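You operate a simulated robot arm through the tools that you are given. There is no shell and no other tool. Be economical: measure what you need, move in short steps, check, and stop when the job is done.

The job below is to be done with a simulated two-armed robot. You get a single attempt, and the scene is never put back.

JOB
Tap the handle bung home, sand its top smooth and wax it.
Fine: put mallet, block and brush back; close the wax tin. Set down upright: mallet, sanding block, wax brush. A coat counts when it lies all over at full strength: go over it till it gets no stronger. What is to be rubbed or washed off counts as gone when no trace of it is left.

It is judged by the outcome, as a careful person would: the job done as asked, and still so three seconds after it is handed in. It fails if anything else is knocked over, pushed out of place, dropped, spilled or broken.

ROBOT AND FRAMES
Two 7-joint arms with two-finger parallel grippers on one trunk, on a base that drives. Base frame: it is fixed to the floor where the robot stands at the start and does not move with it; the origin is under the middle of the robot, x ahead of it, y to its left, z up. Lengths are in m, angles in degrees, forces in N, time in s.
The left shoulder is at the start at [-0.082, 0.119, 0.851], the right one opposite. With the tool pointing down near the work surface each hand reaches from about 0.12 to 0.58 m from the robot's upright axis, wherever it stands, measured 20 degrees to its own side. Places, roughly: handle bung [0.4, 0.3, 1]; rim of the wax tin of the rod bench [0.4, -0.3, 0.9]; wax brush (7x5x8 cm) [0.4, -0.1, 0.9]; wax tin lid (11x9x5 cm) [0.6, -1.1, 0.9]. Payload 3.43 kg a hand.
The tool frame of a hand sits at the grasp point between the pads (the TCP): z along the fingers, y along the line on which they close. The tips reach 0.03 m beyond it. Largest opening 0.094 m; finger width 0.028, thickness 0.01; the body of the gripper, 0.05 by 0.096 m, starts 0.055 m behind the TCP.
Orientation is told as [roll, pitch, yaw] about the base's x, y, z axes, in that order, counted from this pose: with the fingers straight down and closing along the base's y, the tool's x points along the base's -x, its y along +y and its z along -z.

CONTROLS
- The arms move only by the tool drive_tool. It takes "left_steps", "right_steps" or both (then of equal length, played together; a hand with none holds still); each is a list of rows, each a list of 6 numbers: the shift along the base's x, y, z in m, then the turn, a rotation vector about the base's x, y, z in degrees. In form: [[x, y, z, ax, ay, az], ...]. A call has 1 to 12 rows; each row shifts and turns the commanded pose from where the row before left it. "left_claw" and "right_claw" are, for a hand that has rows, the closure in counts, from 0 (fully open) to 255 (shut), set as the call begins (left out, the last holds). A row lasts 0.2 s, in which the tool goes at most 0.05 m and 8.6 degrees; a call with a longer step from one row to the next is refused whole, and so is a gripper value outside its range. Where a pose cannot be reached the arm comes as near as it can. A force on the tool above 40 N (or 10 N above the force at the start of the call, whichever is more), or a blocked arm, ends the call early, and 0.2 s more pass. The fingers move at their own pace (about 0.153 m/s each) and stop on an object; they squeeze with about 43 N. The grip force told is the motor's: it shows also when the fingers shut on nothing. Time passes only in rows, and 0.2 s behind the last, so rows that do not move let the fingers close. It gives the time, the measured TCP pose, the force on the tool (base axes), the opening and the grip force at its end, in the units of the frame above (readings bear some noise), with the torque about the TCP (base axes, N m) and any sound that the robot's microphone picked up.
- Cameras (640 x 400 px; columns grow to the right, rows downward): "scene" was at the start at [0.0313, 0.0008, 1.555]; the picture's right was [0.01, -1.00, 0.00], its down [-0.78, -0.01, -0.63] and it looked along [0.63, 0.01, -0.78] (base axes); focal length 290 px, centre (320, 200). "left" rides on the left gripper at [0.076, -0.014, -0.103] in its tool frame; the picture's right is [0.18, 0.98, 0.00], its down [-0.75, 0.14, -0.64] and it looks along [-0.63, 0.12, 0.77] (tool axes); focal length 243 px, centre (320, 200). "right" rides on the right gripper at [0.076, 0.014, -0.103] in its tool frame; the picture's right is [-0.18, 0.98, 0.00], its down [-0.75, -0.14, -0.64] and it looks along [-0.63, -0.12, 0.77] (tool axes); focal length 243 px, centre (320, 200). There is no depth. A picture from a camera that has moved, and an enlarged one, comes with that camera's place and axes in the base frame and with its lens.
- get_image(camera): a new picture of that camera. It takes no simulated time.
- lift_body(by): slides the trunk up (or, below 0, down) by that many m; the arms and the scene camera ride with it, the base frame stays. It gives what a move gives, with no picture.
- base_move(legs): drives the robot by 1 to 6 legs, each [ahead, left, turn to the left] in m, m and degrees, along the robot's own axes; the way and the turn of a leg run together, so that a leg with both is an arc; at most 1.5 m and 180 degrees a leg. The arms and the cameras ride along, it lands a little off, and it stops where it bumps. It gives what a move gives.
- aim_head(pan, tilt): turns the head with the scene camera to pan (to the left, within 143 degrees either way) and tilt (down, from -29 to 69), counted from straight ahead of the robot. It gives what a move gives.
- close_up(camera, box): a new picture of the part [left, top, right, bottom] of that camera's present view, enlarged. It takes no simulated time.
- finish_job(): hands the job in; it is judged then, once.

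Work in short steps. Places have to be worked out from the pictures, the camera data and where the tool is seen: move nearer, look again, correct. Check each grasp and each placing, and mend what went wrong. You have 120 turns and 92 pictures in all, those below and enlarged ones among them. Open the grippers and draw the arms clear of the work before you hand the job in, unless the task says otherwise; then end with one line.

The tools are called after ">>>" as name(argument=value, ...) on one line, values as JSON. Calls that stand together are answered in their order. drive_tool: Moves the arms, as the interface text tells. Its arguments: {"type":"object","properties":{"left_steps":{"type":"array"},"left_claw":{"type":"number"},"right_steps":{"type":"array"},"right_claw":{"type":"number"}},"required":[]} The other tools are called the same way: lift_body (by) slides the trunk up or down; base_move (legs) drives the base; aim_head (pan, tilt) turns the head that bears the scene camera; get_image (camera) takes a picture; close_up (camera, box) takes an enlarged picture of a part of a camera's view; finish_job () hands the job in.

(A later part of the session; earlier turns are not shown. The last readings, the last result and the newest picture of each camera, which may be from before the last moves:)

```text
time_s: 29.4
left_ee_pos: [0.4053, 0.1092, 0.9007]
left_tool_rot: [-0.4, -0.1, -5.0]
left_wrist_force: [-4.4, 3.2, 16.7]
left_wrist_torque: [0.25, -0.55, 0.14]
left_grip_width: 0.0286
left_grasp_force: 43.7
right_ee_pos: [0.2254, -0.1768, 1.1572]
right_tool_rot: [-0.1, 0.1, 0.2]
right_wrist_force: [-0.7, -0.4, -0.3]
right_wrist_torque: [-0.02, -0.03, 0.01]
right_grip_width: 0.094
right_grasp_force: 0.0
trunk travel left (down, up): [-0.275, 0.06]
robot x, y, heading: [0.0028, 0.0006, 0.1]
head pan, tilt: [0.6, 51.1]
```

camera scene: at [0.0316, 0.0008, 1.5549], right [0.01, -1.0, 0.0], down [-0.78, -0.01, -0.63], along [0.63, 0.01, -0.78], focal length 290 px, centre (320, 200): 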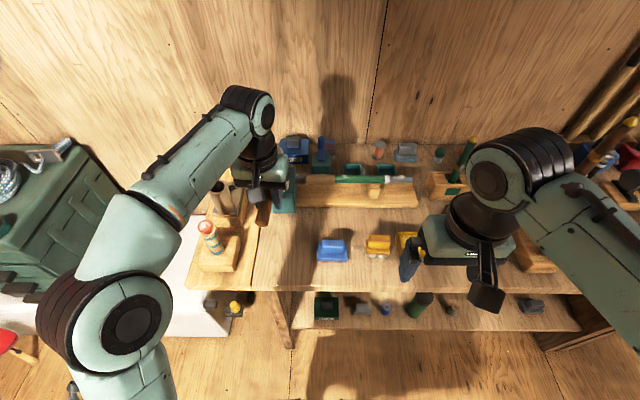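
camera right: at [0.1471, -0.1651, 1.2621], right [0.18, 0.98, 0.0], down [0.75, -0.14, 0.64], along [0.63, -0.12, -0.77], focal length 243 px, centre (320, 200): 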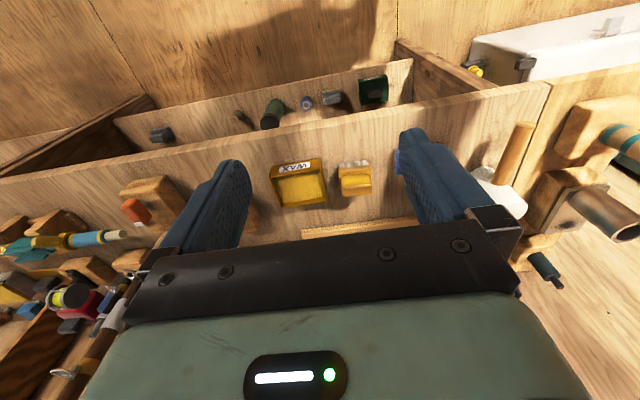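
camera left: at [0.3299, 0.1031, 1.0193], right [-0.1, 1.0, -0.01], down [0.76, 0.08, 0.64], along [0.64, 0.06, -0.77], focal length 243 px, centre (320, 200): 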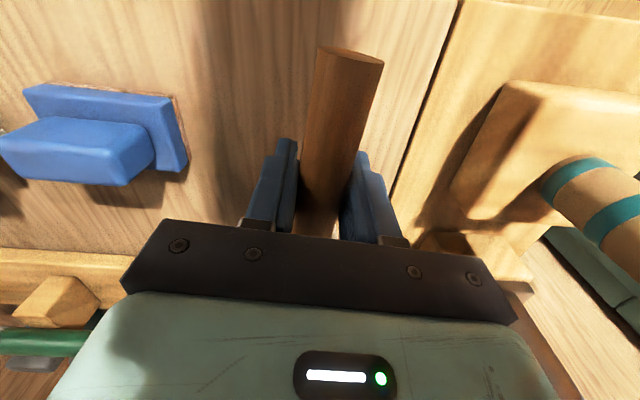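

Contact. I release slowly, then lift straight up.

>>> drive_tool(left_steps=[[0, 0, 0.002, 0, 0, 0], [0, 0, 0, 0, 0, 0], [0, 0, 0, 0, 0, 0]], left_claw=130)

>>> drive_tool(left_steps=[[0, 0, 0, 0, 0, 0], [0, 0, 0.03, 0, 0, 0], [0, 0, 0.04, 0, 0, 0], [0, 0, 0.04, 0, 0, 0], [0, 0, 0.04, 0, 0, 0], [0, 0, 0.04, 0, 0, 0]], left_claw=0)

>>> get_image(camera="left")

>>> close_up(camera="scene", box=[200, 150, 440, 300])

```text
time_s: 30.2
left_ee_pos: [0.4051, 0.1105, 0.8992]
left_tool_rot: [-0.5, 0.1, -5.0]
left_wrist_force: [0.6, -0.3, 5.6]
left_wrist_torque: [-0.02, -0.23, -0.05]
left_grip_width: 0.0461
left_grasp_force: 0.1
right_ee_pos: [0.2268, -0.1764, 1.1577]
right_tool_rot: [0.0, 0.2, 0.2]
right_wrist_force: [-0.2, -0.6, -0.8]
right_wrist_torque: [0.04, 0.04, 0.02]
right_grip_width: 0.0939
right_grasp_force: 0.0
trunk travel left (down, up): [-0.275, 0.06]
robot x, y, heading: [0.005, -0.0018, 0.2]
head pan, tilt: [0.6, 51.1]
```

```text
time_s: 31.6
left_ee_pos: [0.4033, 0.1119, 1.0912]
left_tool_rot: [-0.4, 0.2, -5.0]
left_wrist_force: [0.4, -0.3, -0.2]
left_wrist_torque: [0.04, 0.02, 0.0]
left_grip_width: 0.0941
left_grasp_force: 0.0
right_ee_pos: [0.2258, -0.1777, 1.157]
right_tool_rot: [-0.1, 0.2, 0.2]
right_wrist_force: [0.0, -0.2, -0.6]
right_wrist_torque: [0.0, 0.0, 0.0]
right_grip_width: 0.0939
right_grasp_force: 0.0
trunk travel left (down, up): [-0.275, 0.06]
robot x, y, heading: [0.0035, -0.0022, 0.1]
head pan, tilt: [0.6, 51.1]
```

```text
62 pictures are left
camera left: at [0.3285, 0.1038, 1.194], right [-0.1, 1.0, -0.01], down [0.76, 0.08, 0.64], along [0.64, 0.06, -0.77], focal length 243 px, centre (320, 200)
```

left: 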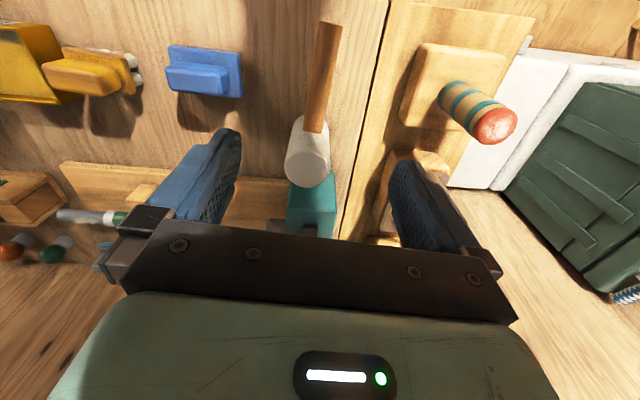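

```text
2.67 times, centred on (320, 225) of scene
camera zoom: at [0.032, 0.0013, 1.555], right [0.01, -1.0, 0.0], down [-0.78, -0.01, -0.63], along [0.63, 0.01, -0.78], focal length 774 px, centre (320, 133)
```

zoom: 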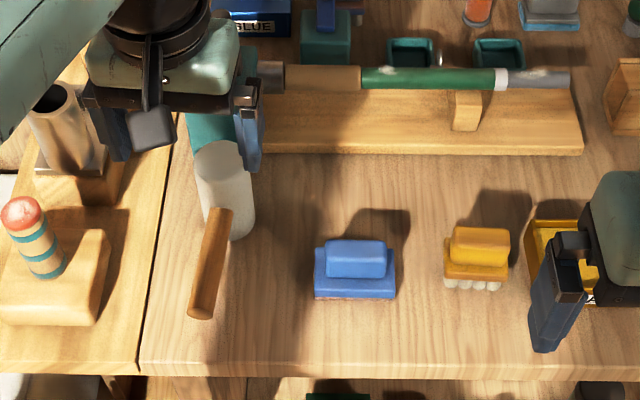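

Mallet is back upright. Next the sanding block: I bring the left hand above it (~(0.40,-0.026)) while the right hand yields to the right.

>>> drive_tool(left_steps=[[0, -0.035, 0, 0, 0, 2.5], [0, -0.035, 0, 0, 0, 2.5], [0, -0.035, -0.01, 0, 0, 0], [-0.003, -0.033, -0.02, 0, 0, 0]], right_steps=[[-0.01, -0.035, 0, 0, 0, 0], [-0.01, -0.035, 0, 0, 0, 0], [0, -0.03, 0, 0, 0, 0], [0, -0.02, 0, 0, 0, 0]])

>>> get_image(camera="left")

>>> get_image(camera="scene")

```text
time_s: 32.6
left_ee_pos: [0.4013, -0.0276, 1.0607]
left_tool_rot: [-0.3, 0.1, 0.0]
left_wrist_force: [-1.0, -0.1, -1.1]
left_wrist_torque: [0.01, 0.04, 0.0]
left_grip_width: 0.0941
left_grasp_force: 0.0
right_ee_pos: [0.2076, -0.298, 1.1585]
right_tool_rot: [-0.1, 0.2, 0.2]
right_wrist_force: [-0.2, -0.3, -0.3]
right_wrist_torque: [0.0, 0.03, 0.0]
right_grip_width: 0.0939
right_grasp_force: 0.1
trunk travel left (down, up): [-0.275, 0.06]
robot x, y, heading: [0.002, 0.0071, -0.0]
head pan, tilt: [0.6, 51.1]
```

```text
60 pictures are left
camera left: at [0.3272, -0.0423, 1.163], right [-0.18, 0.98, -0.01], down [0.75, 0.15, 0.64], along [0.63, 0.11, -0.77], focal length 243 px, centre (320, 200)
```

left: 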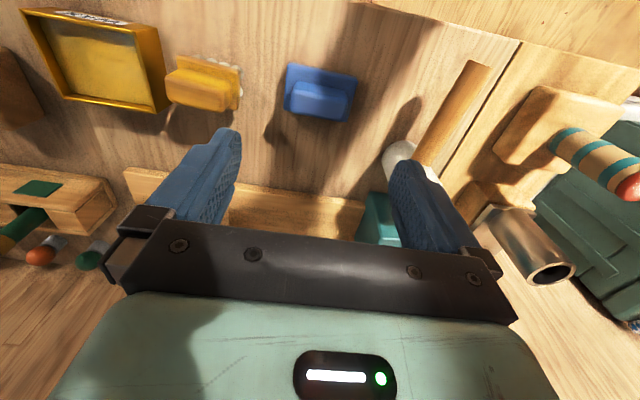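

```text
59 pictures are left
camera scene: at [0.0321, 0.0005, 1.555], right [0.01, -1.0, 0.0], down [-0.78, -0.01, -0.63], along [0.63, 0.01, -0.78], focal length 290 px, centre (320, 200)
```

scene: 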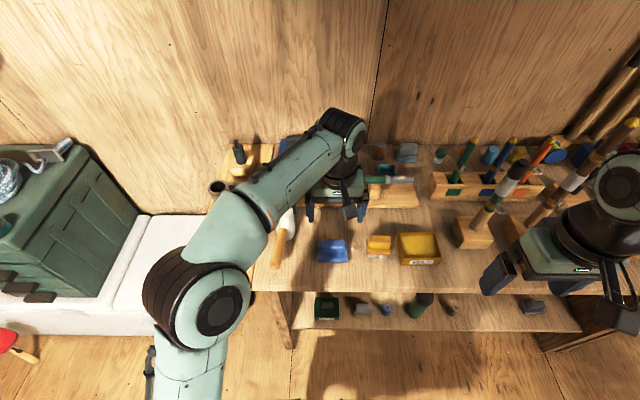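

The block ridge is right under the hand (top z≈0.92). I descend so that the tips reach just above the base shoulder, and grip the ridge ends.

>>> drive_tool(left_steps=[[0.0, 0, -0.04, 0, 0, 0], [0.001, 0, -0.04, 0, 0, 0], [0, 0, -0.04, 0, 0, 0], [0, 0, -0.016, 0, 0, 0], [0, 0, 0, 0, 0, 0]])

>>> get_image(camera="left")

>>> close_up(camera="scene", box=[270, 190, 390, 290])

```text
time_s: 33.9
left_ee_pos: [0.4034, -0.0282, 0.9231]
left_tool_rot: [-0.4, 0.2, 0.0]
left_wrist_force: [-0.6, -0.9, -0.3]
left_wrist_torque: [0.0, 0.02, 0.02]
left_grip_width: 0.0941
left_grasp_force: 0.1
right_ee_pos: [0.2073, -0.2953, 1.158]
right_tool_rot: [-0.1, 0.2, 0.2]
right_wrist_force: [-0.6, -0.2, 0.4]
right_wrist_torque: [0.0, 0.01, 0.0]
right_grip_width: 0.0942
right_grasp_force: 0.0
trunk travel left (down, up): [-0.275, 0.06]
robot x, y, heading: [-0.0005, 0.0057, 0.2]
head pan, tilt: [0.6, 51.1]
```

```text
58 pictures are left
camera left: at [0.3285, -0.042, 1.0264], right [-0.18, 0.98, -0.01], down [0.75, 0.15, 0.64], along [0.63, 0.11, -0.77], focal length 243 px, centre (320, 200)
```

left: 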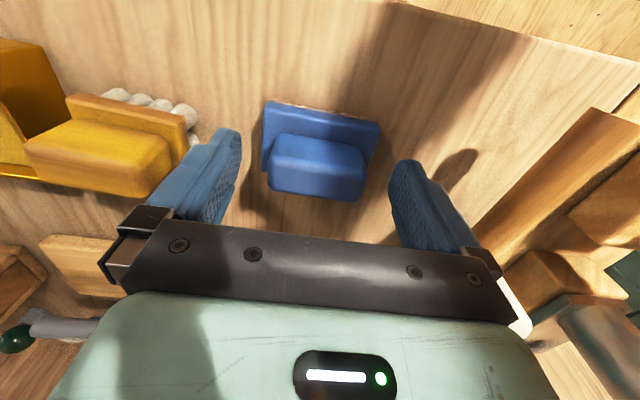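

```text
4.00 times, centred on (330, 240) of scene
camera zoom: at [0.0322, 0.0015, 1.555], right [0.01, -1.0, 0.0], down [-0.78, -0.01, -0.63], along [0.63, 0.01, -0.78], focal length 1161 px, centre (280, 40)
```

zoom: 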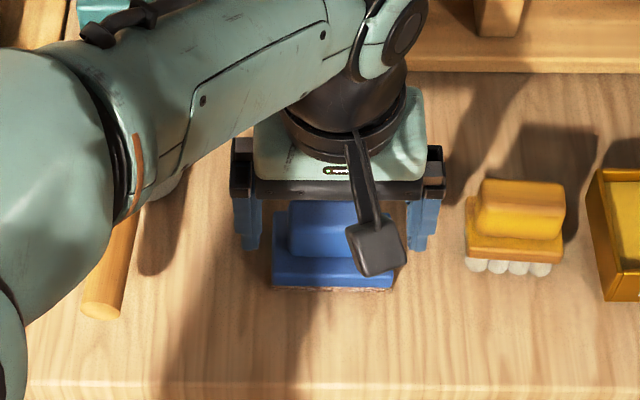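

Aligned with the ridge. I lower 4 mm more and close.

>>> drive_tool(left_steps=[[0, -0.002, -0.004, 0, 0, 0], [0, 0, 0, 0, 0, 0], [0, 0, 0, 0, 0, 0]])

>>> drive_tool(left_steps=[[0, 0, 0, 0, 0, 0], [0, 0, 0, 0, 0, 0], [0, 0, 0, 0, 0, 0]], left_claw=255)

>>> drive_tool(left_steps=[[0, 0, 0.02, 0, 0, 0], [0, 0, 0.04, 0, 0, 0], [0, 0, 0.04, 0, 0, 0], [0, 0, 0.04, 0, 0, 0], [0, 0, 0.04, 0, 0, 0]])

>>> get_image(camera="left")

```text
time_s: 34.6
left_ee_pos: [0.4025, -0.0301, 0.9204]
left_tool_rot: [-0.4, 0.0, 0.0]
left_wrist_force: [0.2, -0.6, -1.1]
left_wrist_torque: [-0.02, -0.02, -0.01]
left_grip_width: 0.0942
left_grasp_force: 0.0
right_ee_pos: [0.2068, -0.2967, 1.1574]
right_tool_rot: [-0.1, 0.2, 0.2]
right_wrist_force: [0.3, -0.4, -0.6]
right_wrist_torque: [-0.01, 0.03, -0.05]
right_grip_width: 0.0939
right_grasp_force: 0.0
trunk travel left (down, up): [-0.275, 0.06]
robot x, y, heading: [0.0054, 0.0021, 0.2]
head pan, tilt: [0.6, 51.1]
```

```text
time_s: 35.5
left_ee_pos: [0.4029, -0.03, 0.9209]
left_tool_rot: [-0.4, 0.1, 0.0]
left_wrist_force: [0.4, 0.8, -0.7]
left_wrist_torque: [0.06, -0.01, -0.04]
left_grip_width: 0.0595
left_grasp_force: 42.1
right_ee_pos: [0.2073, -0.2966, 1.1586]
right_tool_rot: [-0.1, 0.2, 0.2]
right_wrist_force: [-0.4, 0.1, -0.5]
right_wrist_torque: [0.0, -0.01, 0.03]
right_grip_width: 0.094
right_grasp_force: 0.1
trunk travel left (down, up): [-0.275, 0.06]
robot x, y, heading: [-0.0024, 0.002, 0.1]
head pan, tilt: [0.6, 51.1]
```

```text
time_s: 36.6
left_ee_pos: [0.4042, -0.0307, 1.0995]
left_tool_rot: [-0.4, 0.2, 0.0]
left_wrist_force: [-0.2, -1.0, -1.3]
left_wrist_torque: [0.04, -0.01, 0.02]
left_grip_width: 0.0591
left_grasp_force: 42.9
right_ee_pos: [0.2068, -0.2969, 1.1572]
right_tool_rot: [-0.2, 0.2, 0.2]
right_wrist_force: [0.5, -0.8, -0.7]
right_wrist_torque: [0.0, -0.04, -0.03]
right_grip_width: 0.0939
right_grasp_force: 0.1
trunk travel left (down, up): [-0.275, 0.06]
robot x, y, heading: [-0.0025, 0.0028, 0.1]
head pan, tilt: [0.6, 51.1]
```

```text
56 pictures are left
camera left: at [0.3282, -0.0444, 1.2027], right [-0.18, 0.98, -0.01], down [0.76, 0.14, 0.64], along [0.63, 0.11, -0.77], focal length 243 px, centre (320, 200)
```

left: 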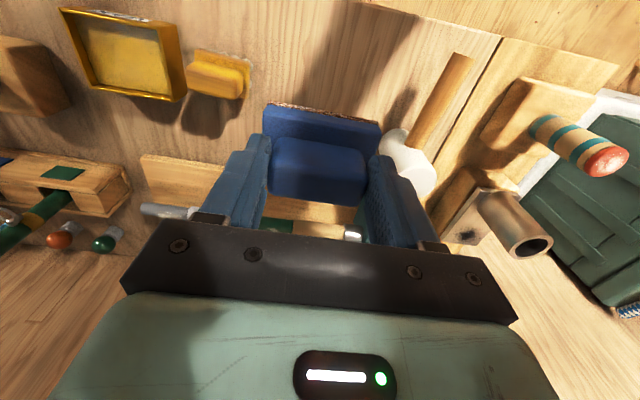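

The block is held (bottom ≈ TCP−0.053). I carry it over the bung (0.393,0.2645); contact expected at TCP z≈1.057.

>>> drive_tool(left_steps=[[0, 0.03, 0.02, 0, 0, 0], [-0.003, 0.04, 0, 0, 0, 0], [-0.003, 0.04, 0, 0, 0, 0], [-0.003, 0.04, 0, 0, 0, 0], [-0.002, 0.04, 0, 0, 0, 0], [0, 0.04, 0, 0, 0, 0], [0, 0.04, 0, 0, 0, 0], [0, 0.025, -0.02, 0, 0, 0], [0, 0, -0.025, 0, 0, 0], [0, 0, 0, 0, 0, 0]])

>>> close_up(camera="scene", box=[150, 140, 290, 260])

>>> get_image(camera="left")

```text
time_s: 38.9
left_ee_pos: [0.3928, 0.2653, 1.0756]
left_tool_rot: [-0.4, 0.2, 0.1]
left_wrist_force: [-0.2, 0.3, -1.0]
left_wrist_torque: [0.04, 0.02, -0.02]
left_grip_width: 0.0592
left_grasp_force: 42.9
right_ee_pos: [0.2069, -0.2965, 1.1572]
right_tool_rot: [-0.1, 0.2, 0.2]
right_wrist_force: [0.2, -0.7, -0.2]
right_wrist_torque: [0.02, -0.03, -0.02]
right_grip_width: 0.0939
right_grasp_force: 0.0
trunk travel left (down, up): [-0.275, 0.06]
robot x, y, heading: [0.0006, 0.0049, 0.0]
head pan, tilt: [0.6, 51.1]
```

```text
3.33 times, centred on (220, 200) of scene
camera zoom: at [0.0322, 0.0016, 1.555], right [0.01, -1.0, 0.0], down [-0.78, -0.01, -0.63], along [0.63, 0.01, -0.78], focal length 967 px, centre (653, 200)
```

zoom: 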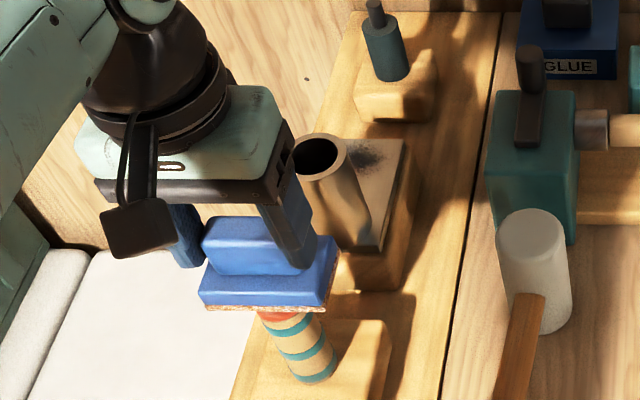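

```text
54 pictures are left
camera left: at [0.3183, 0.2512, 1.178], right [-0.18, 0.98, -0.01], down [0.75, 0.15, 0.64], along [0.63, 0.11, -0.77], focal length 243 px, centre (320, 200)
```

left: 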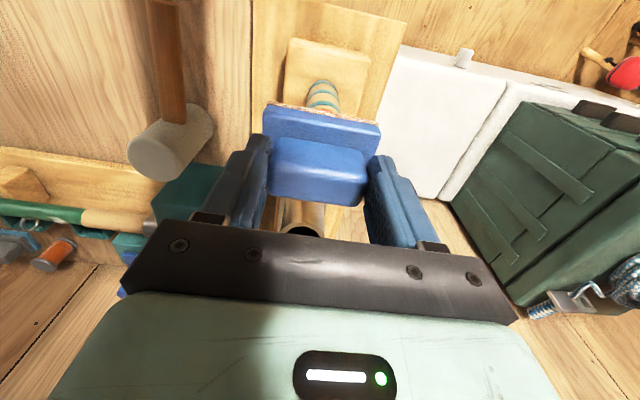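

The block is over the bung. I lower in small steps to feel contact.

>>> drive_tool(left_steps=[[0, 0, -0.01, 0, 0, 0], [0, 0, -0.004, 0, 0, 0], [0, 0, -0.002, 0, 0, 0], [0, 0, -0.002, 0, 0, 0], [0, 0, 0, 0, 0, 0]])

```text
time_s: 40.0
left_ee_pos: [0.3943, 0.2662, 1.0579]
left_tool_rot: [-0.4, 0.0, 0.0]
left_wrist_force: [0.8, -0.2, 4.3]
left_wrist_torque: [0.08, -0.03, 0.02]
left_grip_width: 0.0593
left_grasp_force: 43.4
right_ee_pos: [0.2076, -0.2971, 1.158]
right_tool_rot: [-0.1, 0.2, 0.2]
right_wrist_force: [0.3, -0.1, 0.1]
right_wrist_torque: [0.0, 0.02, 0.0]
right_grip_width: 0.0939
right_grasp_force: 0.0
trunk travel left (down, up): [-0.275, 0.06]
robot x, y, heading: [-0.0025, -0.0005, -0.2]
head pan, tilt: [0.6, 51.1]
```

Light contact (≈5 N). I press a touch more and rub in x and y.

>>> drive_tool(left_steps=[[0.015, 0, -0.001, 0, 0, 0], [-0.03, 0, 0, 0, 0, 0], [0.03, 0, 0, 0, 0, 0], [-0.03, 0, 0, 0, 0, 0], [0.03, 0, 0, 0, 0, 0], [-0.015, 0.02, 0, 0, 0, 0], [0, -0.04, 0, 0, 0, 0], [0, 0.04, 0, 0, 0, 0], [0, -0.04, 0, 0, 0, 0], [0, 0.04, 0, 0, 0, 0], [0, -0.02, 0, 0, 0, 0]])

>>> drive_tool(left_steps=[[0.02, 0.0, 0, 0, 0, 0], [0, 0.02, 0, 0, 0, 0], [-0.035, 0, 0, 0, 0, 0], [0, -0.035, 0, 0, 0, 0], [0.035, 0, 0, 0, 0, 0], [0, 0.035, 0, 0, 0, 0], [-0.035, 0, 0, 0, 0, 0], [0, -0.035, 0, 0, 0, 0], [0.035, 0, 0, 0, 0, 0], [0, 0.035, 0, 0, 0, 0], [-0.02, -0.02, 0, 0, 0, 0]])

>>> drive_tool(left_steps=[[0, 0, 0.03, 0, 0, 0], [0, 0.04, 0.02, 0, 0, 0], [0, 0.04, 0, 0, 0, 0], [0, 0.03, 0, 0, 0, 0]])

>>> close_up(camera="scene", box=[180, 205, 240, 255])

```text
time_s: 42.5
left_ee_pos: [0.3901, 0.2748, 1.0568]
left_tool_rot: [0.0, -0.1, 0.6]
left_wrist_force: [0.4, 20.5, 22.2]
left_wrist_torque: [1.01, -0.54, 0.39]
left_grip_width: 0.0594
left_grasp_force: 43.1
right_ee_pos: [0.2062, -0.2934, 1.1595]
right_tool_rot: [-0.2, 0.1, 0.3]
right_wrist_force: [-0.2, -0.3, 0.1]
right_wrist_torque: [0.02, 0.01, 0.0]
right_grip_width: 0.0939
right_grasp_force: 0.0
trunk travel left (down, up): [-0.275, 0.06]
robot x, y, heading: [-0.0028, 0.0017, 0.3]
head pan, tilt: [0.6, 51.1]
```

```text
time_s: 44.9
left_ee_pos: [0.3933, 0.2672, 1.0568]
left_tool_rot: [-0.1, -0.1, 0.3]
left_wrist_force: [8.1, 8.7, 13.3]
left_wrist_torque: [0.51, -0.79, 0.23]
left_grip_width: 0.0591
left_grasp_force: 42.9
right_ee_pos: [0.208, -0.2976, 1.1589]
right_tool_rot: [0.0, 0.3, 0.3]
right_wrist_force: [-0.8, -0.2, -0.1]
right_wrist_torque: [0.02, -0.03, -0.01]
right_grip_width: 0.094
right_grasp_force: 0.2
trunk travel left (down, up): [-0.275, 0.06]
robot x, y, heading: [0.0043, 0.0002, 0.3]
head pan, tilt: [0.6, 51.1]
```

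```text
time_s: 45.9
left_ee_pos: [0.392, 0.3765, 1.106]
left_tool_rot: [-0.6, 0.2, 0.0]
left_wrist_force: [-0.3, 0.1, -1.2]
left_wrist_torque: [-0.02, 0.01, 0.0]
left_grip_width: 0.0594
left_grasp_force: 43.2
right_ee_pos: [0.2067, -0.2971, 1.1568]
right_tool_rot: [-0.1, 0.2, 0.2]
right_wrist_force: [-0.2, 0.4, 0.4]
right_wrist_torque: [0.02, -0.01, 0.0]
right_grip_width: 0.0939
right_grasp_force: 0.0
trunk travel left (down, up): [-0.275, 0.06]
robot x, y, heading: [0.002, 0.0015, 0.2]
head pan, tilt: [0.6, 51.1]
```

```text
8.00 times, centred on (210, 230) of scene
camera zoom: at [0.0324, 0.0022, 1.555], right [0.01, -1.0, 0.0], down [-0.78, -0.01, -0.63], along [0.63, 0.01, -0.78], focal length 2322 px, centre (1200, -40)
```

zoom: 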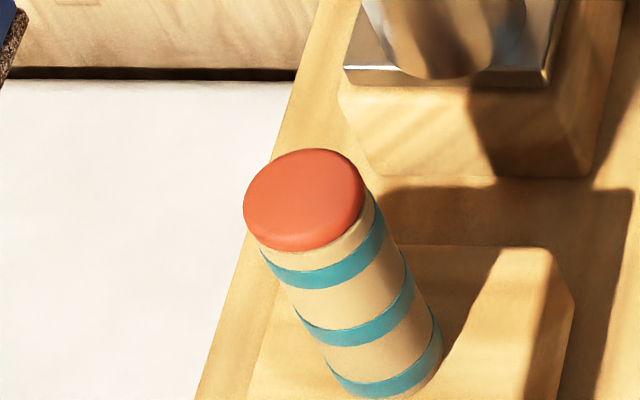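

The scuff is completely gone; the top is uniform. I return the block to its place at (0.403,-0.030).

>>> drive_tool(left_steps=[[0.001, -0.04, 0.015, 0, 0, 0], [0.001, -0.045, 0, 0, 0, 0], [0.001, -0.045, 0, 0, 0, 0], [0.001, -0.045, 0, 0, 0, 0], [0.001, -0.045, 0, 0, 0, 0], [0.001, -0.045, 0, 0, 0, 0], [0.001, -0.045, 0, 0, 0, 0], [0.001, -0.045, 0, 0, 0, 0], [0.002, -0.045, 0, 0, 0, 0], [0.001, -0.0065, -0.04, 0, 0, 0], [0, 0, -0.04, 0, 0, 0], [0, 0, 0, 0, 0, 0]])

>>> drive_tool(left_steps=[[0, 0, -0.04, 0, 0, 0], [0, 0, -0.04, 0, 0, 0], [0, 0, -0.03, 0, 0, 0], [0, 0, -0.005, 0, 0, 0], [0, 0, -0.003, 0, 0, 0], [0, 0, 0, 0, 0, 0]])

```text
time_s: 48.5
left_ee_pos: [0.4033, -0.0318, 1.0416]
left_tool_rot: [-0.4, 0.0, 0.0]
left_wrist_force: [0.1, 0.7, -0.7]
left_wrist_torque: [-0.02, 0.0, 0.02]
left_grip_width: 0.0595
left_grasp_force: 42.7
right_ee_pos: [0.2069, -0.2961, 1.1587]
right_tool_rot: [-0.1, 0.2, 0.1]
right_wrist_force: [-0.4, 0.4, 0.0]
right_wrist_torque: [0.0, 0.03, 0.01]
right_grip_width: 0.0942
right_grasp_force: 0.0
trunk travel left (down, up): [-0.275, 0.06]
robot x, y, heading: [0.0016, 0.0045, 0.0]
head pan, tilt: [0.6, 51.1]
```

```text
time_s: 49.9
left_ee_pos: [0.4039, -0.0316, 0.9234]
left_tool_rot: [-0.4, 0.1, -0.1]
left_wrist_force: [0.9, -0.1, -1.2]
left_wrist_torque: [0.0, -0.01, 0.03]
left_grip_width: 0.0592
left_grasp_force: 43.2
right_ee_pos: [0.2073, -0.2965, 1.1576]
right_tool_rot: [0.0, 0.2, 0.2]
right_wrist_force: [-0.2, 0.7, -0.3]
right_wrist_torque: [-0.01, -0.01, 0.02]
right_grip_width: 0.0941
right_grasp_force: 0.1
trunk travel left (down, up): [-0.275, 0.06]
robot x, y, heading: [0.0041, 0.0001, 0.1]
head pan, tilt: [0.6, 51.1]
```

A couple of millimetres more to touch down, then release and lift.

>>> drive_tool(left_steps=[[0, 0.001, -0.002, 0, 0, 0], [0, 0, -0.001, 0, 0, 0], [0, 0, 0, 0, 0, 0]])

>>> drive_tool(left_steps=[[0, 0, 0, 0, 0, 0], [0, 0, 0, 0, 0, 0], [0, 0, 0, 0, 0, 0]], left_claw=60)

>>> drive_tool(left_steps=[[0, 0, 0, 0, 0, 0], [0, 0, 0.02, 0, 0, 0], [0, 0, 0.04, 0, 0, 0], [0, 0, 0.04, 0, 0, 0], [0, 0, 0.04, 0, 0, 0]], left_claw=0)

>>> get_image(camera="left")

>>> close_up(camera="scene", box=[260, 190, 460, 290])

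```text
time_s: 50.6
left_ee_pos: [0.4023, -0.031, 0.9213]
left_tool_rot: [-0.4, 0.1, 0.1]
left_wrist_force: [-0.3, -0.6, -0.2]
left_wrist_torque: [-0.01, 0.02, 0.0]
left_grip_width: 0.0591
left_grasp_force: 42.5
right_ee_pos: [0.2075, -0.2971, 1.1568]
right_tool_rot: [-0.1, 0.2, 0.2]
right_wrist_force: [0.1, 0.1, -0.9]
right_wrist_torque: [0.03, 0.0, 0.01]
right_grip_width: 0.0942
right_grasp_force: 0.1
trunk travel left (down, up): [-0.275, 0.06]
robot x, y, heading: [-0.0001, -0.0021, -0.0]
head pan, tilt: [0.6, 51.1]
```

```text
time_s: 51.5
left_ee_pos: [0.4037, -0.0316, 0.9203]
left_tool_rot: [-0.4, 0.0, 0.1]
left_wrist_force: [0.8, -0.1, -0.4]
left_wrist_torque: [0.01, 0.01, 0.02]
left_grip_width: 0.0719
left_grasp_force: 0.0
right_ee_pos: [0.2081, -0.2963, 1.1566]
right_tool_rot: [-0.1, 0.2, 0.1]
right_wrist_force: [0.9, 0.7, -0.3]
right_wrist_torque: [-0.01, -0.01, -0.04]
right_grip_width: 0.0941
right_grasp_force: 0.1
trunk travel left (down, up): [-0.275, 0.06]
robot x, y, heading: [-0.0025, 0.002, 0.1]
head pan, tilt: [0.6, 51.1]
```

```text
time_s: 52.6
left_ee_pos: [0.4021, -0.03, 1.0601]
left_tool_rot: [-0.4, 0.1, -0.1]
left_wrist_force: [0.5, -0.4, -0.3]
left_wrist_torque: [-0.04, -0.03, 0.01]
left_grip_width: 0.0939
left_grasp_force: 0.0
right_ee_pos: [0.2072, -0.2963, 1.1572]
right_tool_rot: [-0.1, 0.2, 0.2]
right_wrist_force: [0.0, -0.2, -0.3]
right_wrist_torque: [-0.03, 0.0, -0.01]
right_grip_width: 0.094
right_grasp_force: 0.2
trunk travel left (down, up): [-0.275, 0.06]
robot x, y, heading: [-0.0018, 0.0006, 0.1]
head pan, tilt: [0.6, 51.1]
```

```text
52 pictures are left
camera left: at [0.3283, -0.0441, 1.1628], right [-0.18, 0.98, -0.01], down [0.76, 0.15, 0.64], along [0.63, 0.11, -0.77], focal length 243 px, centre (320, 200)
```

left: 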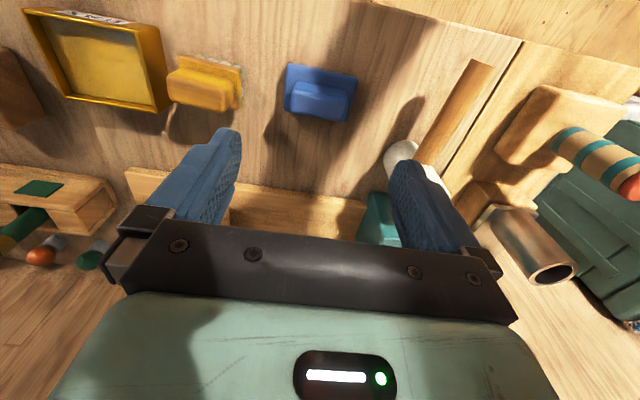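

```text
3.20 times, centred on (360, 240) of scene
camera zoom: at [0.032, 0.0014, 1.555], right [0.01, -1.0, 0.0], down [-0.78, -0.01, -0.63], along [0.63, 0.01, -0.78], focal length 929 px, centre (192, 72)
```

zoom: 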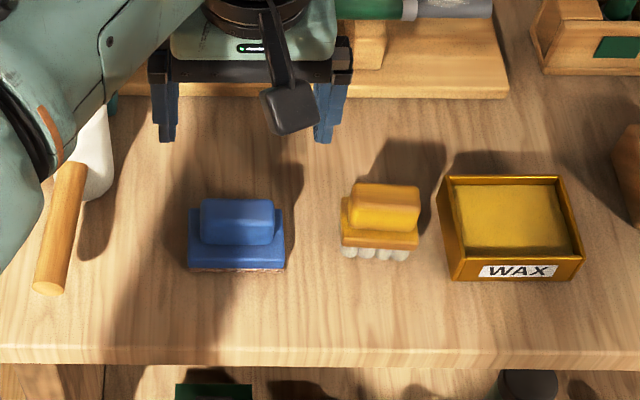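

The block is back in place, upright. The brush grip is at ≈(0.408,-0.140), top z≈0.94; I move the left hand above it.

>>> drive_tool(left_steps=[[0.001, -0.037, 0, 0, 0, 0], [0.001, -0.037, 0, 0, 0, 0], [0.002, -0.036, -0.02, 0, 0, 0], [0, 0, -0.03, 0, 0, 0], [0, 0, -0.03, 0, 0, 0], [0, 0, 0, 0, 0, 0]])

>>> get_image(camera="left")

>>> close_up(camera="scene", box=[310, 190, 450, 290])

```text
time_s: 54.0
left_ee_pos: [0.4088, -0.1408, 0.9793]
left_tool_rot: [-0.4, 0.1, 0.0]
left_wrist_force: [-0.3, 0.1, -0.6]
left_wrist_torque: [-0.01, 0.02, -0.02]
left_grip_width: 0.0938
left_grasp_force: 0.1
right_ee_pos: [0.2059, -0.2961, 1.1582]
right_tool_rot: [-0.1, 0.2, 0.3]
right_wrist_force: [0.1, 0.0, -0.1]
right_wrist_torque: [0.02, 0.01, 0.0]
right_grip_width: 0.0942
right_grasp_force: 0.0
trunk travel left (down, up): [-0.275, 0.06]
robot x, y, heading: [-0.0009, 0.0019, 0.1]
head pan, tilt: [0.6, 51.1]
```

```text
50 pictures are left
camera left: at [0.3335, -0.1538, 1.0828], right [-0.18, 0.98, -0.01], down [0.75, 0.15, 0.64], along [0.63, 0.11, -0.77], focal length 243 px, centre (320, 200)
```

left: 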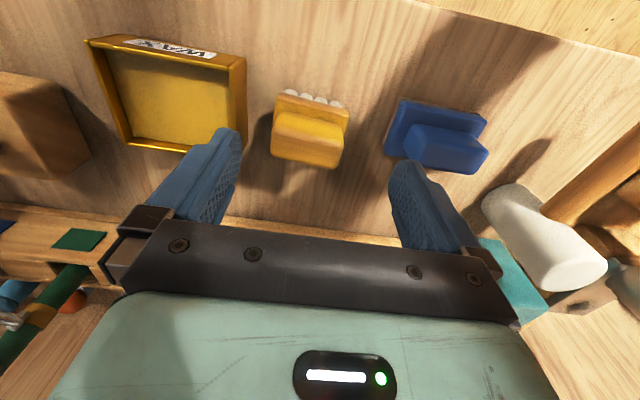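

```text
4.00 times, centred on (380, 240) of scene
camera zoom: at [0.032, 0.0017, 1.555], right [0.01, -1.0, 0.0], down [-0.78, -0.01, -0.63], along [0.63, 0.01, -0.78], focal length 1161 px, centre (80, 40)
```

zoom: 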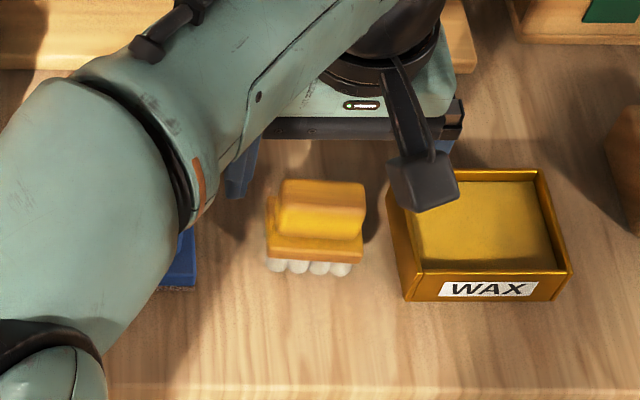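

The closer left view puts the brush at y≈-0.147. The tin wall is near, so I narrow the opening to ~0.068 and lower in stages.

>>> drive_tool(left_steps=[[0, -0.006, 0, 0, 0, 0], [0, 0, 0, 0, 0, 0], [0, 0, -0.012, 0, 0, 0], [0, 0, 0, 0, 0, 0]], left_claw=68)

>>> get_image(camera="left")

```text
time_s: 55.0
left_ee_pos: [0.4085, -0.1459, 0.9674]
left_tool_rot: [-0.3, 0.1, 0.0]
left_wrist_force: [0.3, 0.3, 0.4]
left_wrist_torque: [0.01, -0.03, -0.01]
left_grip_width: 0.069
left_grasp_force: 0.0
right_ee_pos: [0.2068, -0.2972, 1.1578]
right_tool_rot: [-0.1, 0.2, 0.2]
right_wrist_force: [-0.4, 0.5, 0.9]
right_wrist_torque: [0.02, 0.02, 0.01]
right_grip_width: 0.0942
right_grasp_force: 0.0
trunk travel left (down, up): [-0.275, 0.06]
robot x, y, heading: [-0.0002, 0.0007, 0.0]
head pan, tilt: [0.6, 51.1]
```

```text
48 pictures are left
camera left: at [0.3333, -0.16, 1.0707], right [-0.18, 0.98, -0.01], down [0.76, 0.15, 0.64], along [0.63, 0.11, -0.77], focal length 243 px, centre (320, 200)
```

left: 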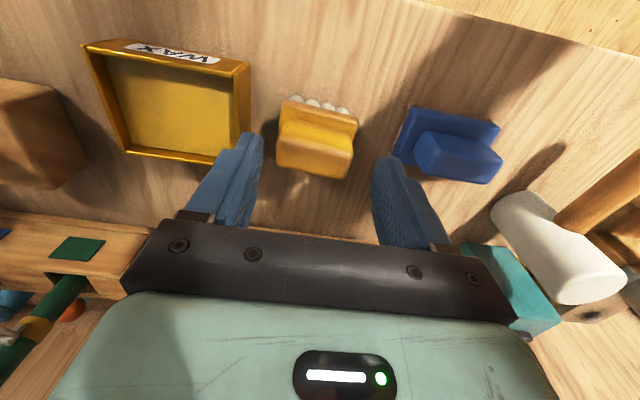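

Centred. I lower to z≈0.943 and close on the grip.

>>> drive_tool(left_steps=[[-0.003, -0.001, -0.012, 0, 0, 0], [0, 0, -0.006, 0, 0, 0], [0, 0, -0.006, 0, 0, 0], [0, 0, 0, 0, 0, 0]])

>>> get_image(camera="left")

```text
time_s: 56.0
left_ee_pos: [0.4049, -0.147, 0.944]
left_tool_rot: [-0.4, 0.1, 0.0]
left_wrist_force: [-0.9, -0.3, 0.2]
left_wrist_torque: [0.01, 0.0, -0.01]
left_grip_width: 0.0687
left_grasp_force: 0.0
right_ee_pos: [0.2081, -0.2966, 1.1585]
right_tool_rot: [0.0, 0.2, 0.2]
right_wrist_force: [-0.3, -0.4, 1.2]
right_wrist_torque: [0.05, 0.0, 0.0]
right_grip_width: 0.0939
right_grasp_force: 0.1
trunk travel left (down, up): [-0.275, 0.06]
robot x, y, heading: [-0.0019, 0.0023, 0.4]
head pan, tilt: [0.6, 51.1]
```

```text
47 pictures are left
camera left: at [0.3299, -0.1614, 1.0467], right [-0.18, 0.98, -0.01], down [0.75, 0.15, 0.64], along [0.63, 0.11, -0.77], focal length 243 px, centre (320, 200)
```

left: 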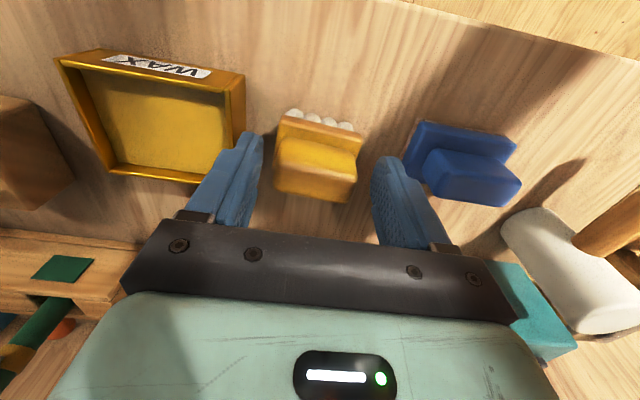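

Same relative placing as with the block. I close and lift.

>>> drive_tool(left_steps=[[0, 0, -0.002, 0, 0, 0], [0, 0, 0, 0, 0, 0], [0, 0, 0, 0, 0, 0], [0, 0, 0, 0, 0, 0]], left_claw=255)

>>> drive_tool(left_steps=[[0, 0, 0.02, 0, 0, 0], [0, 0, 0.04, 0, 0, 0], [0, 0, 0.04, 0, 0, 0], [0, 0, 0, 0, 0, 0]])

>>> get_image(camera="left")

>>> close_up(camera="scene", box=[310, 170, 470, 290])

```text
time_s: 57.0
left_ee_pos: [0.405, -0.1474, 0.9442]
left_tool_rot: [-0.5, -0.1, 0.0]
left_wrist_force: [1.7, -0.6, 17.7]
left_wrist_torque: [0.12, -0.15, -0.11]
left_grip_width: 0.0535
left_grasp_force: 43.2
right_ee_pos: [0.2071, -0.2964, 1.1594]
right_tool_rot: [-0.1, 0.2, 0.2]
right_wrist_force: [0.2, 0.5, 0.7]
right_wrist_torque: [-0.02, -0.01, -0.04]
right_grip_width: 0.0943
right_grasp_force: 0.1
trunk travel left (down, up): [-0.275, 0.06]
robot x, y, heading: [0.0025, -0.002, 0.0]
head pan, tilt: [0.6, 51.1]
```

```text
time_s: 58.0
left_ee_pos: [0.4041, -0.1478, 1.0413]
left_tool_rot: [-0.4, 0.3, 0.0]
left_wrist_force: [0.1, 0.2, -1.1]
left_wrist_torque: [0.03, 0.02, 0.05]
left_grip_width: 0.0535
left_grasp_force: 43.4
right_ee_pos: [0.2069, -0.2972, 1.1588]
right_tool_rot: [-0.1, 0.2, 0.2]
right_wrist_force: [-0.7, -0.4, -0.1]
right_wrist_torque: [0.0, 0.0, 0.03]
right_grip_width: 0.0941
right_grasp_force: 0.1
trunk travel left (down, up): [-0.275, 0.06]
robot x, y, heading: [0.0006, -0.0011, 0.0]
head pan, tilt: [0.6, 51.1]
```

```text
46 pictures are left
camera left: at [0.3296, -0.1613, 1.1446], right [-0.18, 0.98, -0.01], down [0.76, 0.15, 0.64], along [0.63, 0.11, -0.77], focal length 243 px, centre (320, 200)
```

left: 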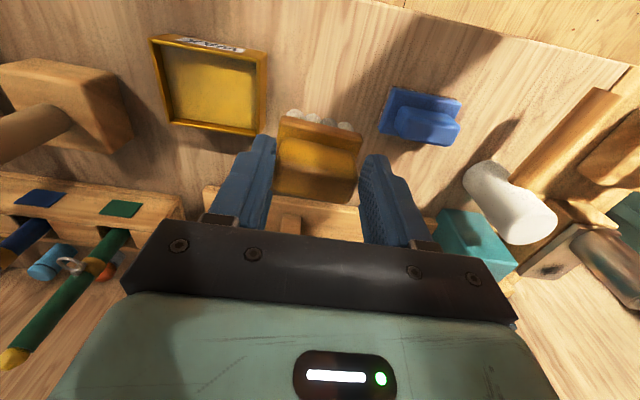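

```text
3.33 times, centred on (390, 230) of scene
camera zoom: at [0.0322, 0.0016, 1.5549], right [0.01, -1.0, 0.0], down [-0.78, -0.01, -0.63], along [0.63, 0.01, -0.78], focal length 967 px, centre (87, 100)
```

zoom: 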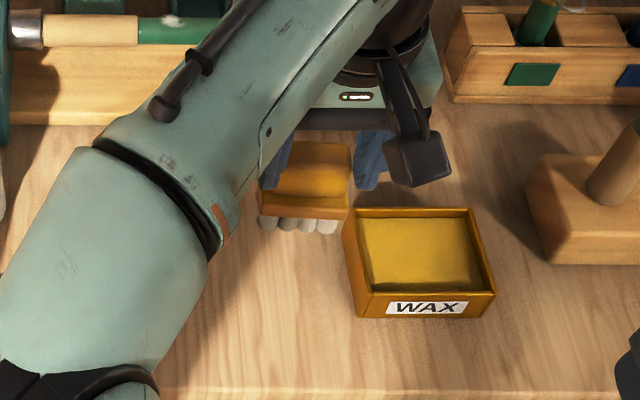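

The brush is held (bristle bottom ≈ TCP−0.076). The tin spans about x 0.377–0.449, y −0.197…−0.299 (centre (0.413,−0.248)); I move over it with the right hand giving way.

>>> drive_tool(left_steps=[[0, 0, 0.005, 0, 0, 0], [0, -0.025, 0, 0, 0, 0], [0.002, -0.025, 0, 0, 0, 0], [0.003, -0.025, 0, 0, 0, 0], [0.003, -0.026, 0, 0, 0, 0], [0, 0, 0, 0, 0, 0]], right_steps=[[0, -0.03, 0, 0, 0, 0], [0, -0.03, 0, 0, 0, 0], [0, -0.03, 0, 0, 0, 0], [0, 0, 0, 0, 0, 0], [0, 0, 0, 0, 0, 0], [0, 0, 0, 0, 0, 0]])

>>> get_image(camera="left")

>>> get_image(camera="scene")

```text
time_s: 59.5
left_ee_pos: [0.3692, -0.2099, 1.0347]
left_tool_rot: [-0.4, 0.1, 0.0]
left_wrist_force: [-0.7, 1.1, -1.2]
left_wrist_torque: [-0.02, -0.01, 0.0]
left_grip_width: 0.0534
left_grasp_force: 42.9
left hand out of reach, approached as far as the arm can: row 2, 3, 4, 5
right_ee_pos: [0.2064, -0.3869, 1.1583]
right_tool_rot: [-0.2, 0.2, 0.1]
right_wrist_force: [-0.9, 0.0, -0.6]
right_wrist_torque: [-0.03, 0.03, 0.03]
right_grip_width: 0.0939
right_grasp_force: 0.2
trunk travel left (down, up): [-0.275, 0.06]
robot x, y, heading: [-0.0001, -0.0015, 0.2]
head pan, tilt: [0.6, 51.1]
```

```text
44 pictures are left
camera left: at [0.2945, -0.2241, 1.1375], right [-0.18, 0.98, -0.01], down [0.76, 0.15, 0.64], along [0.63, 0.11, -0.77], focal length 243 px, centre (320, 200)
```

left: 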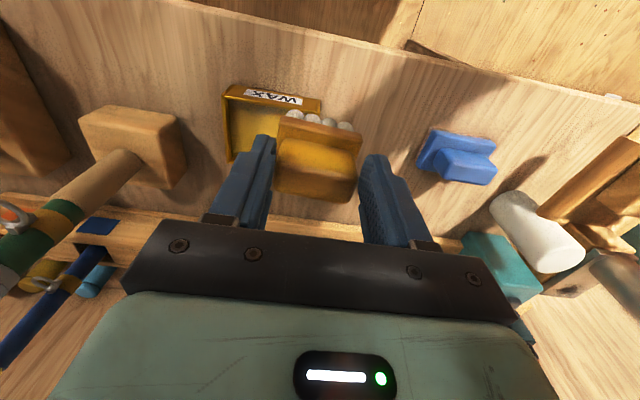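

```text
43 pictures are left
camera scene: at [0.0323, 0.002, 1.555], right [0.01, -1.0, 0.0], down [-0.78, -0.01, -0.63], along [0.63, 0.01, -0.78], focal length 290 px, centre (320, 200)
```

scene: 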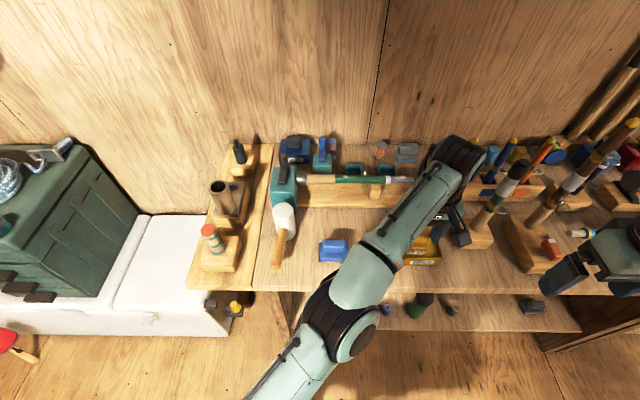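

The tin is out of the left arm's reach from here; I pull the hand back and up, then drive 0.14 m to the right.

>>> drive_tool(left_steps=[[0.0, 0.03, 0.03, 0, 0, 0], [0, 0.03, 0.03, 0, 0, 0], [0, 0.02, 0.02, 0, 0, 0], [0, 0, 0, 0, 0, 0]])

>>> base_move(legs=[[0, -0.14, 0]])

>>> get_image(camera="left")

>>> get_image(camera="scene")

```text
time_s: 60.5
left_ee_pos: [0.3742, -0.1373, 1.1164]
left_tool_rot: [-0.4, 0.1, 0.0]
left_wrist_force: [0.1, -0.4, -1.5]
left_wrist_torque: [0.04, 0.02, -0.03]
left_grip_width: 0.0534
left_grasp_force: 43.4
left hand out of reach, approached as far as the arm can: row 1, 2
right_ee_pos: [0.2078, -0.3874, 1.1577]
right_tool_rot: [-0.1, 0.2, 0.2]
right_wrist_force: [-0.3, 0.5, -0.6]
right_wrist_torque: [-0.01, -0.01, 0.02]
right_grip_width: 0.094
right_grasp_force: 0.0
trunk travel left (down, up): [-0.275, 0.06]
robot x, y, heading: [-0.0004, 0.0042, 0.1]
head pan, tilt: [0.6, 51.1]
```

```text
time_s: 62.3
left_ee_pos: [0.3749, -0.2773, 1.1152]
left_tool_rot: [-0.3, 0.1, 0.1]
left_wrist_force: [0.5, 0.2, -0.7]
left_wrist_torque: [-0.03, 0.02, -0.01]
left_grip_width: 0.0535
left_grasp_force: 42.9
right_ee_pos: [0.207, -0.5274, 1.1588]
right_tool_rot: [-0.1, 0.2, 0.2]
right_wrist_force: [-0.1, -0.7, -0.5]
right_wrist_torque: [0.04, 0.02, 0.02]
right_grip_width: 0.0939
right_grasp_force: 0.1
trunk travel left (down, up): [-0.275, 0.06]
robot x, y, heading: [0.0029, -0.1392, 0.1]
head pan, tilt: [0.6, 51.1]
```

```text
42 pictures are left
camera left: at [0.2997, -0.2918, 1.2185], right [-0.19, 0.98, -0.01], down [0.75, 0.15, 0.64], along [0.63, 0.11, -0.77], focal length 243 px, centre (320, 200)
```

left: 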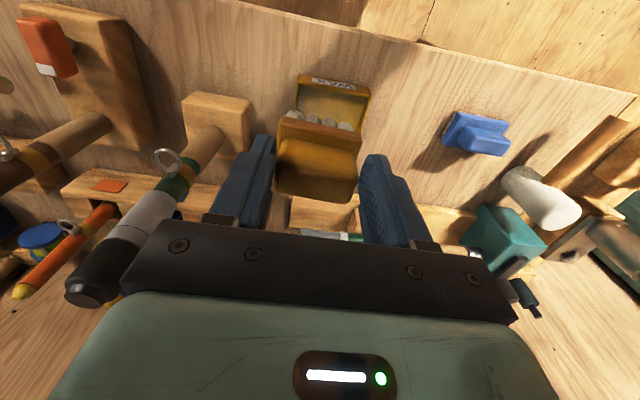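

```text
41 pictures are left
camera scene: at [0.0326, -0.1389, 1.555], right [0.01, -1.0, 0.0], down [-0.78, -0.01, -0.63], along [0.63, 0.01, -0.78], focal length 290 px, centre (320, 200)
```

scene: 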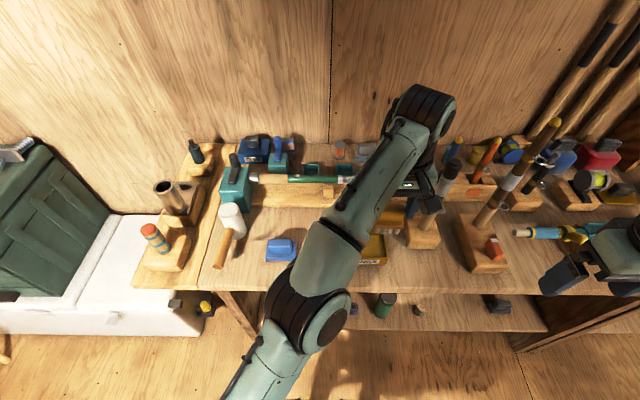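

Now within reach. I move over the tin centre (≈(0.412,-0.256)) and look again closer.

>>> drive_tool(left_steps=[[0.018, 0.01, 0, 0, 0, 0], [0.019, 0.011, 0, 0, 0, 0], [0, 0, -0.035, 0, 0, 0], [0, 0, -0.035, 0, 0, 0], [0, 0, 0, 0, 0, 0]])

>>> get_image(camera="left")

>>> close_up(camera="scene", box=[310, 170, 470, 290])

```text
time_s: 63.5
left_ee_pos: [0.3945, -0.2537, 1.0427]
left_tool_rot: [-0.4, 0.2, 0.0]
left_wrist_force: [-0.2, 0.9, -1.4]
left_wrist_torque: [-0.02, -0.01, 0.02]
left_grip_width: 0.0531
left_grasp_force: 43.2
left hand out of reach, approached as far as the arm can: row 1, 2
right_ee_pos: [0.2078, -0.5269, 1.1574]
right_tool_rot: [-0.1, 0.2, 0.1]
right_wrist_force: [0.4, -0.4, -0.3]
right_wrist_torque: [0.0, 0.0, 0.0]
right_grip_width: 0.0939
right_grasp_force: 0.0
trunk travel left (down, up): [-0.275, 0.06]
robot x, y, heading: [0.0033, -0.1371, 0.3]
head pan, tilt: [0.6, 51.1]
```

```text
40 pictures are left
camera left: at [0.319, -0.2673, 1.1439], right [-0.19, 0.98, -0.01], down [0.75, 0.15, 0.64], along [0.63, 0.11, -0.77], focal length 243 px, centre (320, 200)
```

left: 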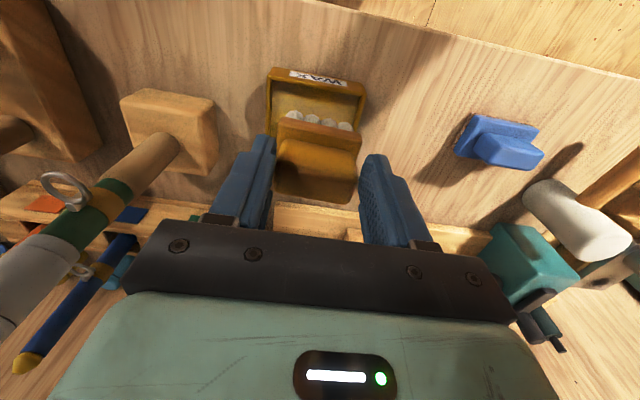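

```text
3.33 times, centred on (390, 230) of scene
camera zoom: at [0.0324, -0.1385, 1.555], right [0.01, -1.0, 0.0], down [-0.78, -0.01, -0.63], along [0.63, 0.01, -0.78], focal length 967 px, centre (87, 100)
```

zoom: 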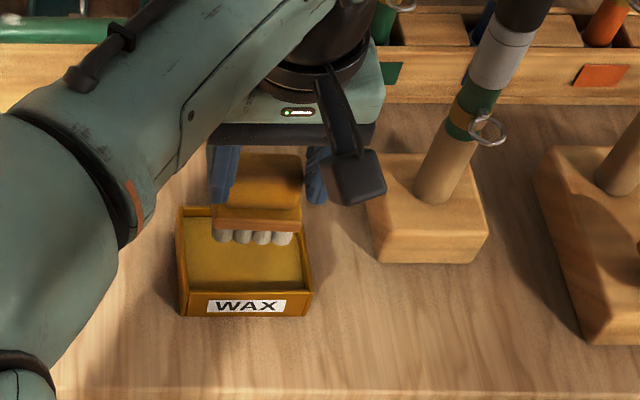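

The brush is nearly over the tin; tin centre ≈(0.414,-0.254). I shift ahead 2 cm and lower with the bristles just above the rim.

>>> drive_tool(left_steps=[[0.01, 0, -0.01, 0, 0, 0], [0.01, 0, -0.02, 0, 0, 0], [0, 0, -0.015, 0, 0, 0], [0, 0, 0, 0, 0, 0]])

>>> get_image(camera="left")

>>> close_up(camera="scene", box=[310, 180, 430, 280])

```text
time_s: 64.5
left_ee_pos: [0.413, -0.254, 0.9954]
left_tool_rot: [-0.4, 0.0, 0.1]
left_wrist_force: [-0.5, -0.1, -0.5]
left_wrist_torque: [0.0, 0.01, -0.01]
left_grip_width: 0.0531
left_grasp_force: 43.0
right_ee_pos: [0.208, -0.5278, 1.1576]
right_tool_rot: [0.0, 0.2, 0.2]
right_wrist_force: [0.6, 0.1, 0.5]
right_wrist_torque: [0.01, 0.03, 0.01]
right_grip_width: 0.094
right_grasp_force: 0.1
trunk travel left (down, up): [-0.275, 0.06]
robot x, y, heading: [0.0016, -0.1369, 0.1]
head pan, tilt: [0.6, 51.1]
```

```text
38 pictures are left
camera left: at [0.3383, -0.2673, 1.0981], right [-0.19, 0.98, -0.01], down [0.75, 0.15, 0.64], along [0.63, 0.11, -0.77], focal length 243 px, centre (320, 200)
```

left: 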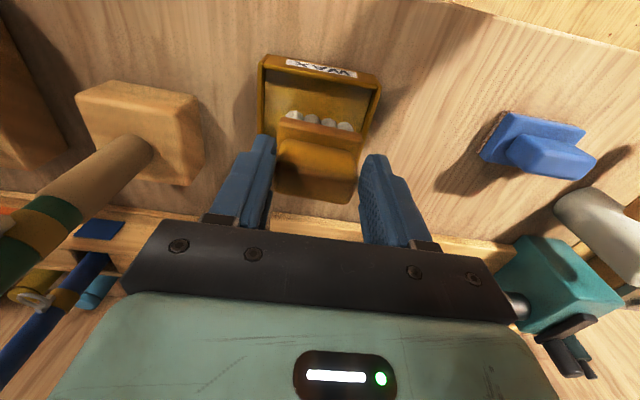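

```text
4.00 times, centred on (370, 230) of scene
camera zoom: at [0.0327, -0.1387, 1.555], right [0.01, -1.0, 0.0], down [-0.78, -0.01, -0.63], along [0.63, 0.01, -0.78], focal length 1161 px, centre (120, 80)
```

zoom: 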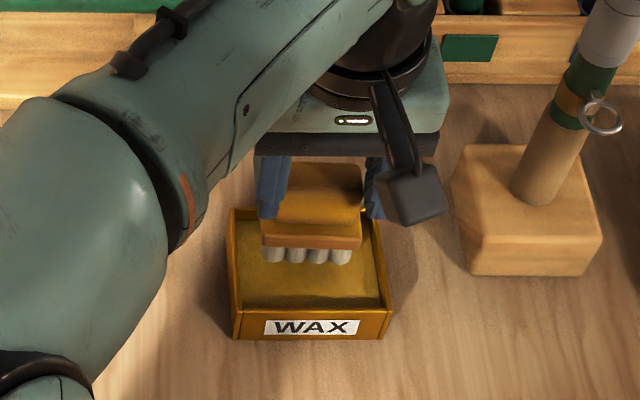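

Well centred. I lower into the wax until contact.

>>> drive_tool(left_steps=[[0, 0, -0.015, 0, 0, 0], [0, 0, -0.01, 0, 0, 0], [0, 0, -0.004, 0, 0, 0], [0, 0, 0, 0, 0, 0]])

```text
time_s: 65.5
left_ee_pos: [0.4135, -0.254, 0.9721]
left_tool_rot: [-0.9, -0.4, 0.1]
left_wrist_force: [-1.0, 2.3, 37.2]
left_wrist_torque: [0.27, 0.06, -0.13]
left_grip_width: 0.0533
left_grasp_force: 42.9
right_ee_pos: [0.2068, -0.5263, 1.1607]
right_tool_rot: [-0.1, 0.1, 0.2]
right_wrist_force: [-0.3, -0.1, -0.3]
right_wrist_torque: [0.02, 0.01, 0.02]
right_grip_width: 0.094
right_grasp_force: 0.1
trunk travel left (down, up): [-0.275, 0.06]
robot x, y, heading: [0.0008, -0.1409, 0.2]
head pan, tilt: [0.6, 51.1]
```

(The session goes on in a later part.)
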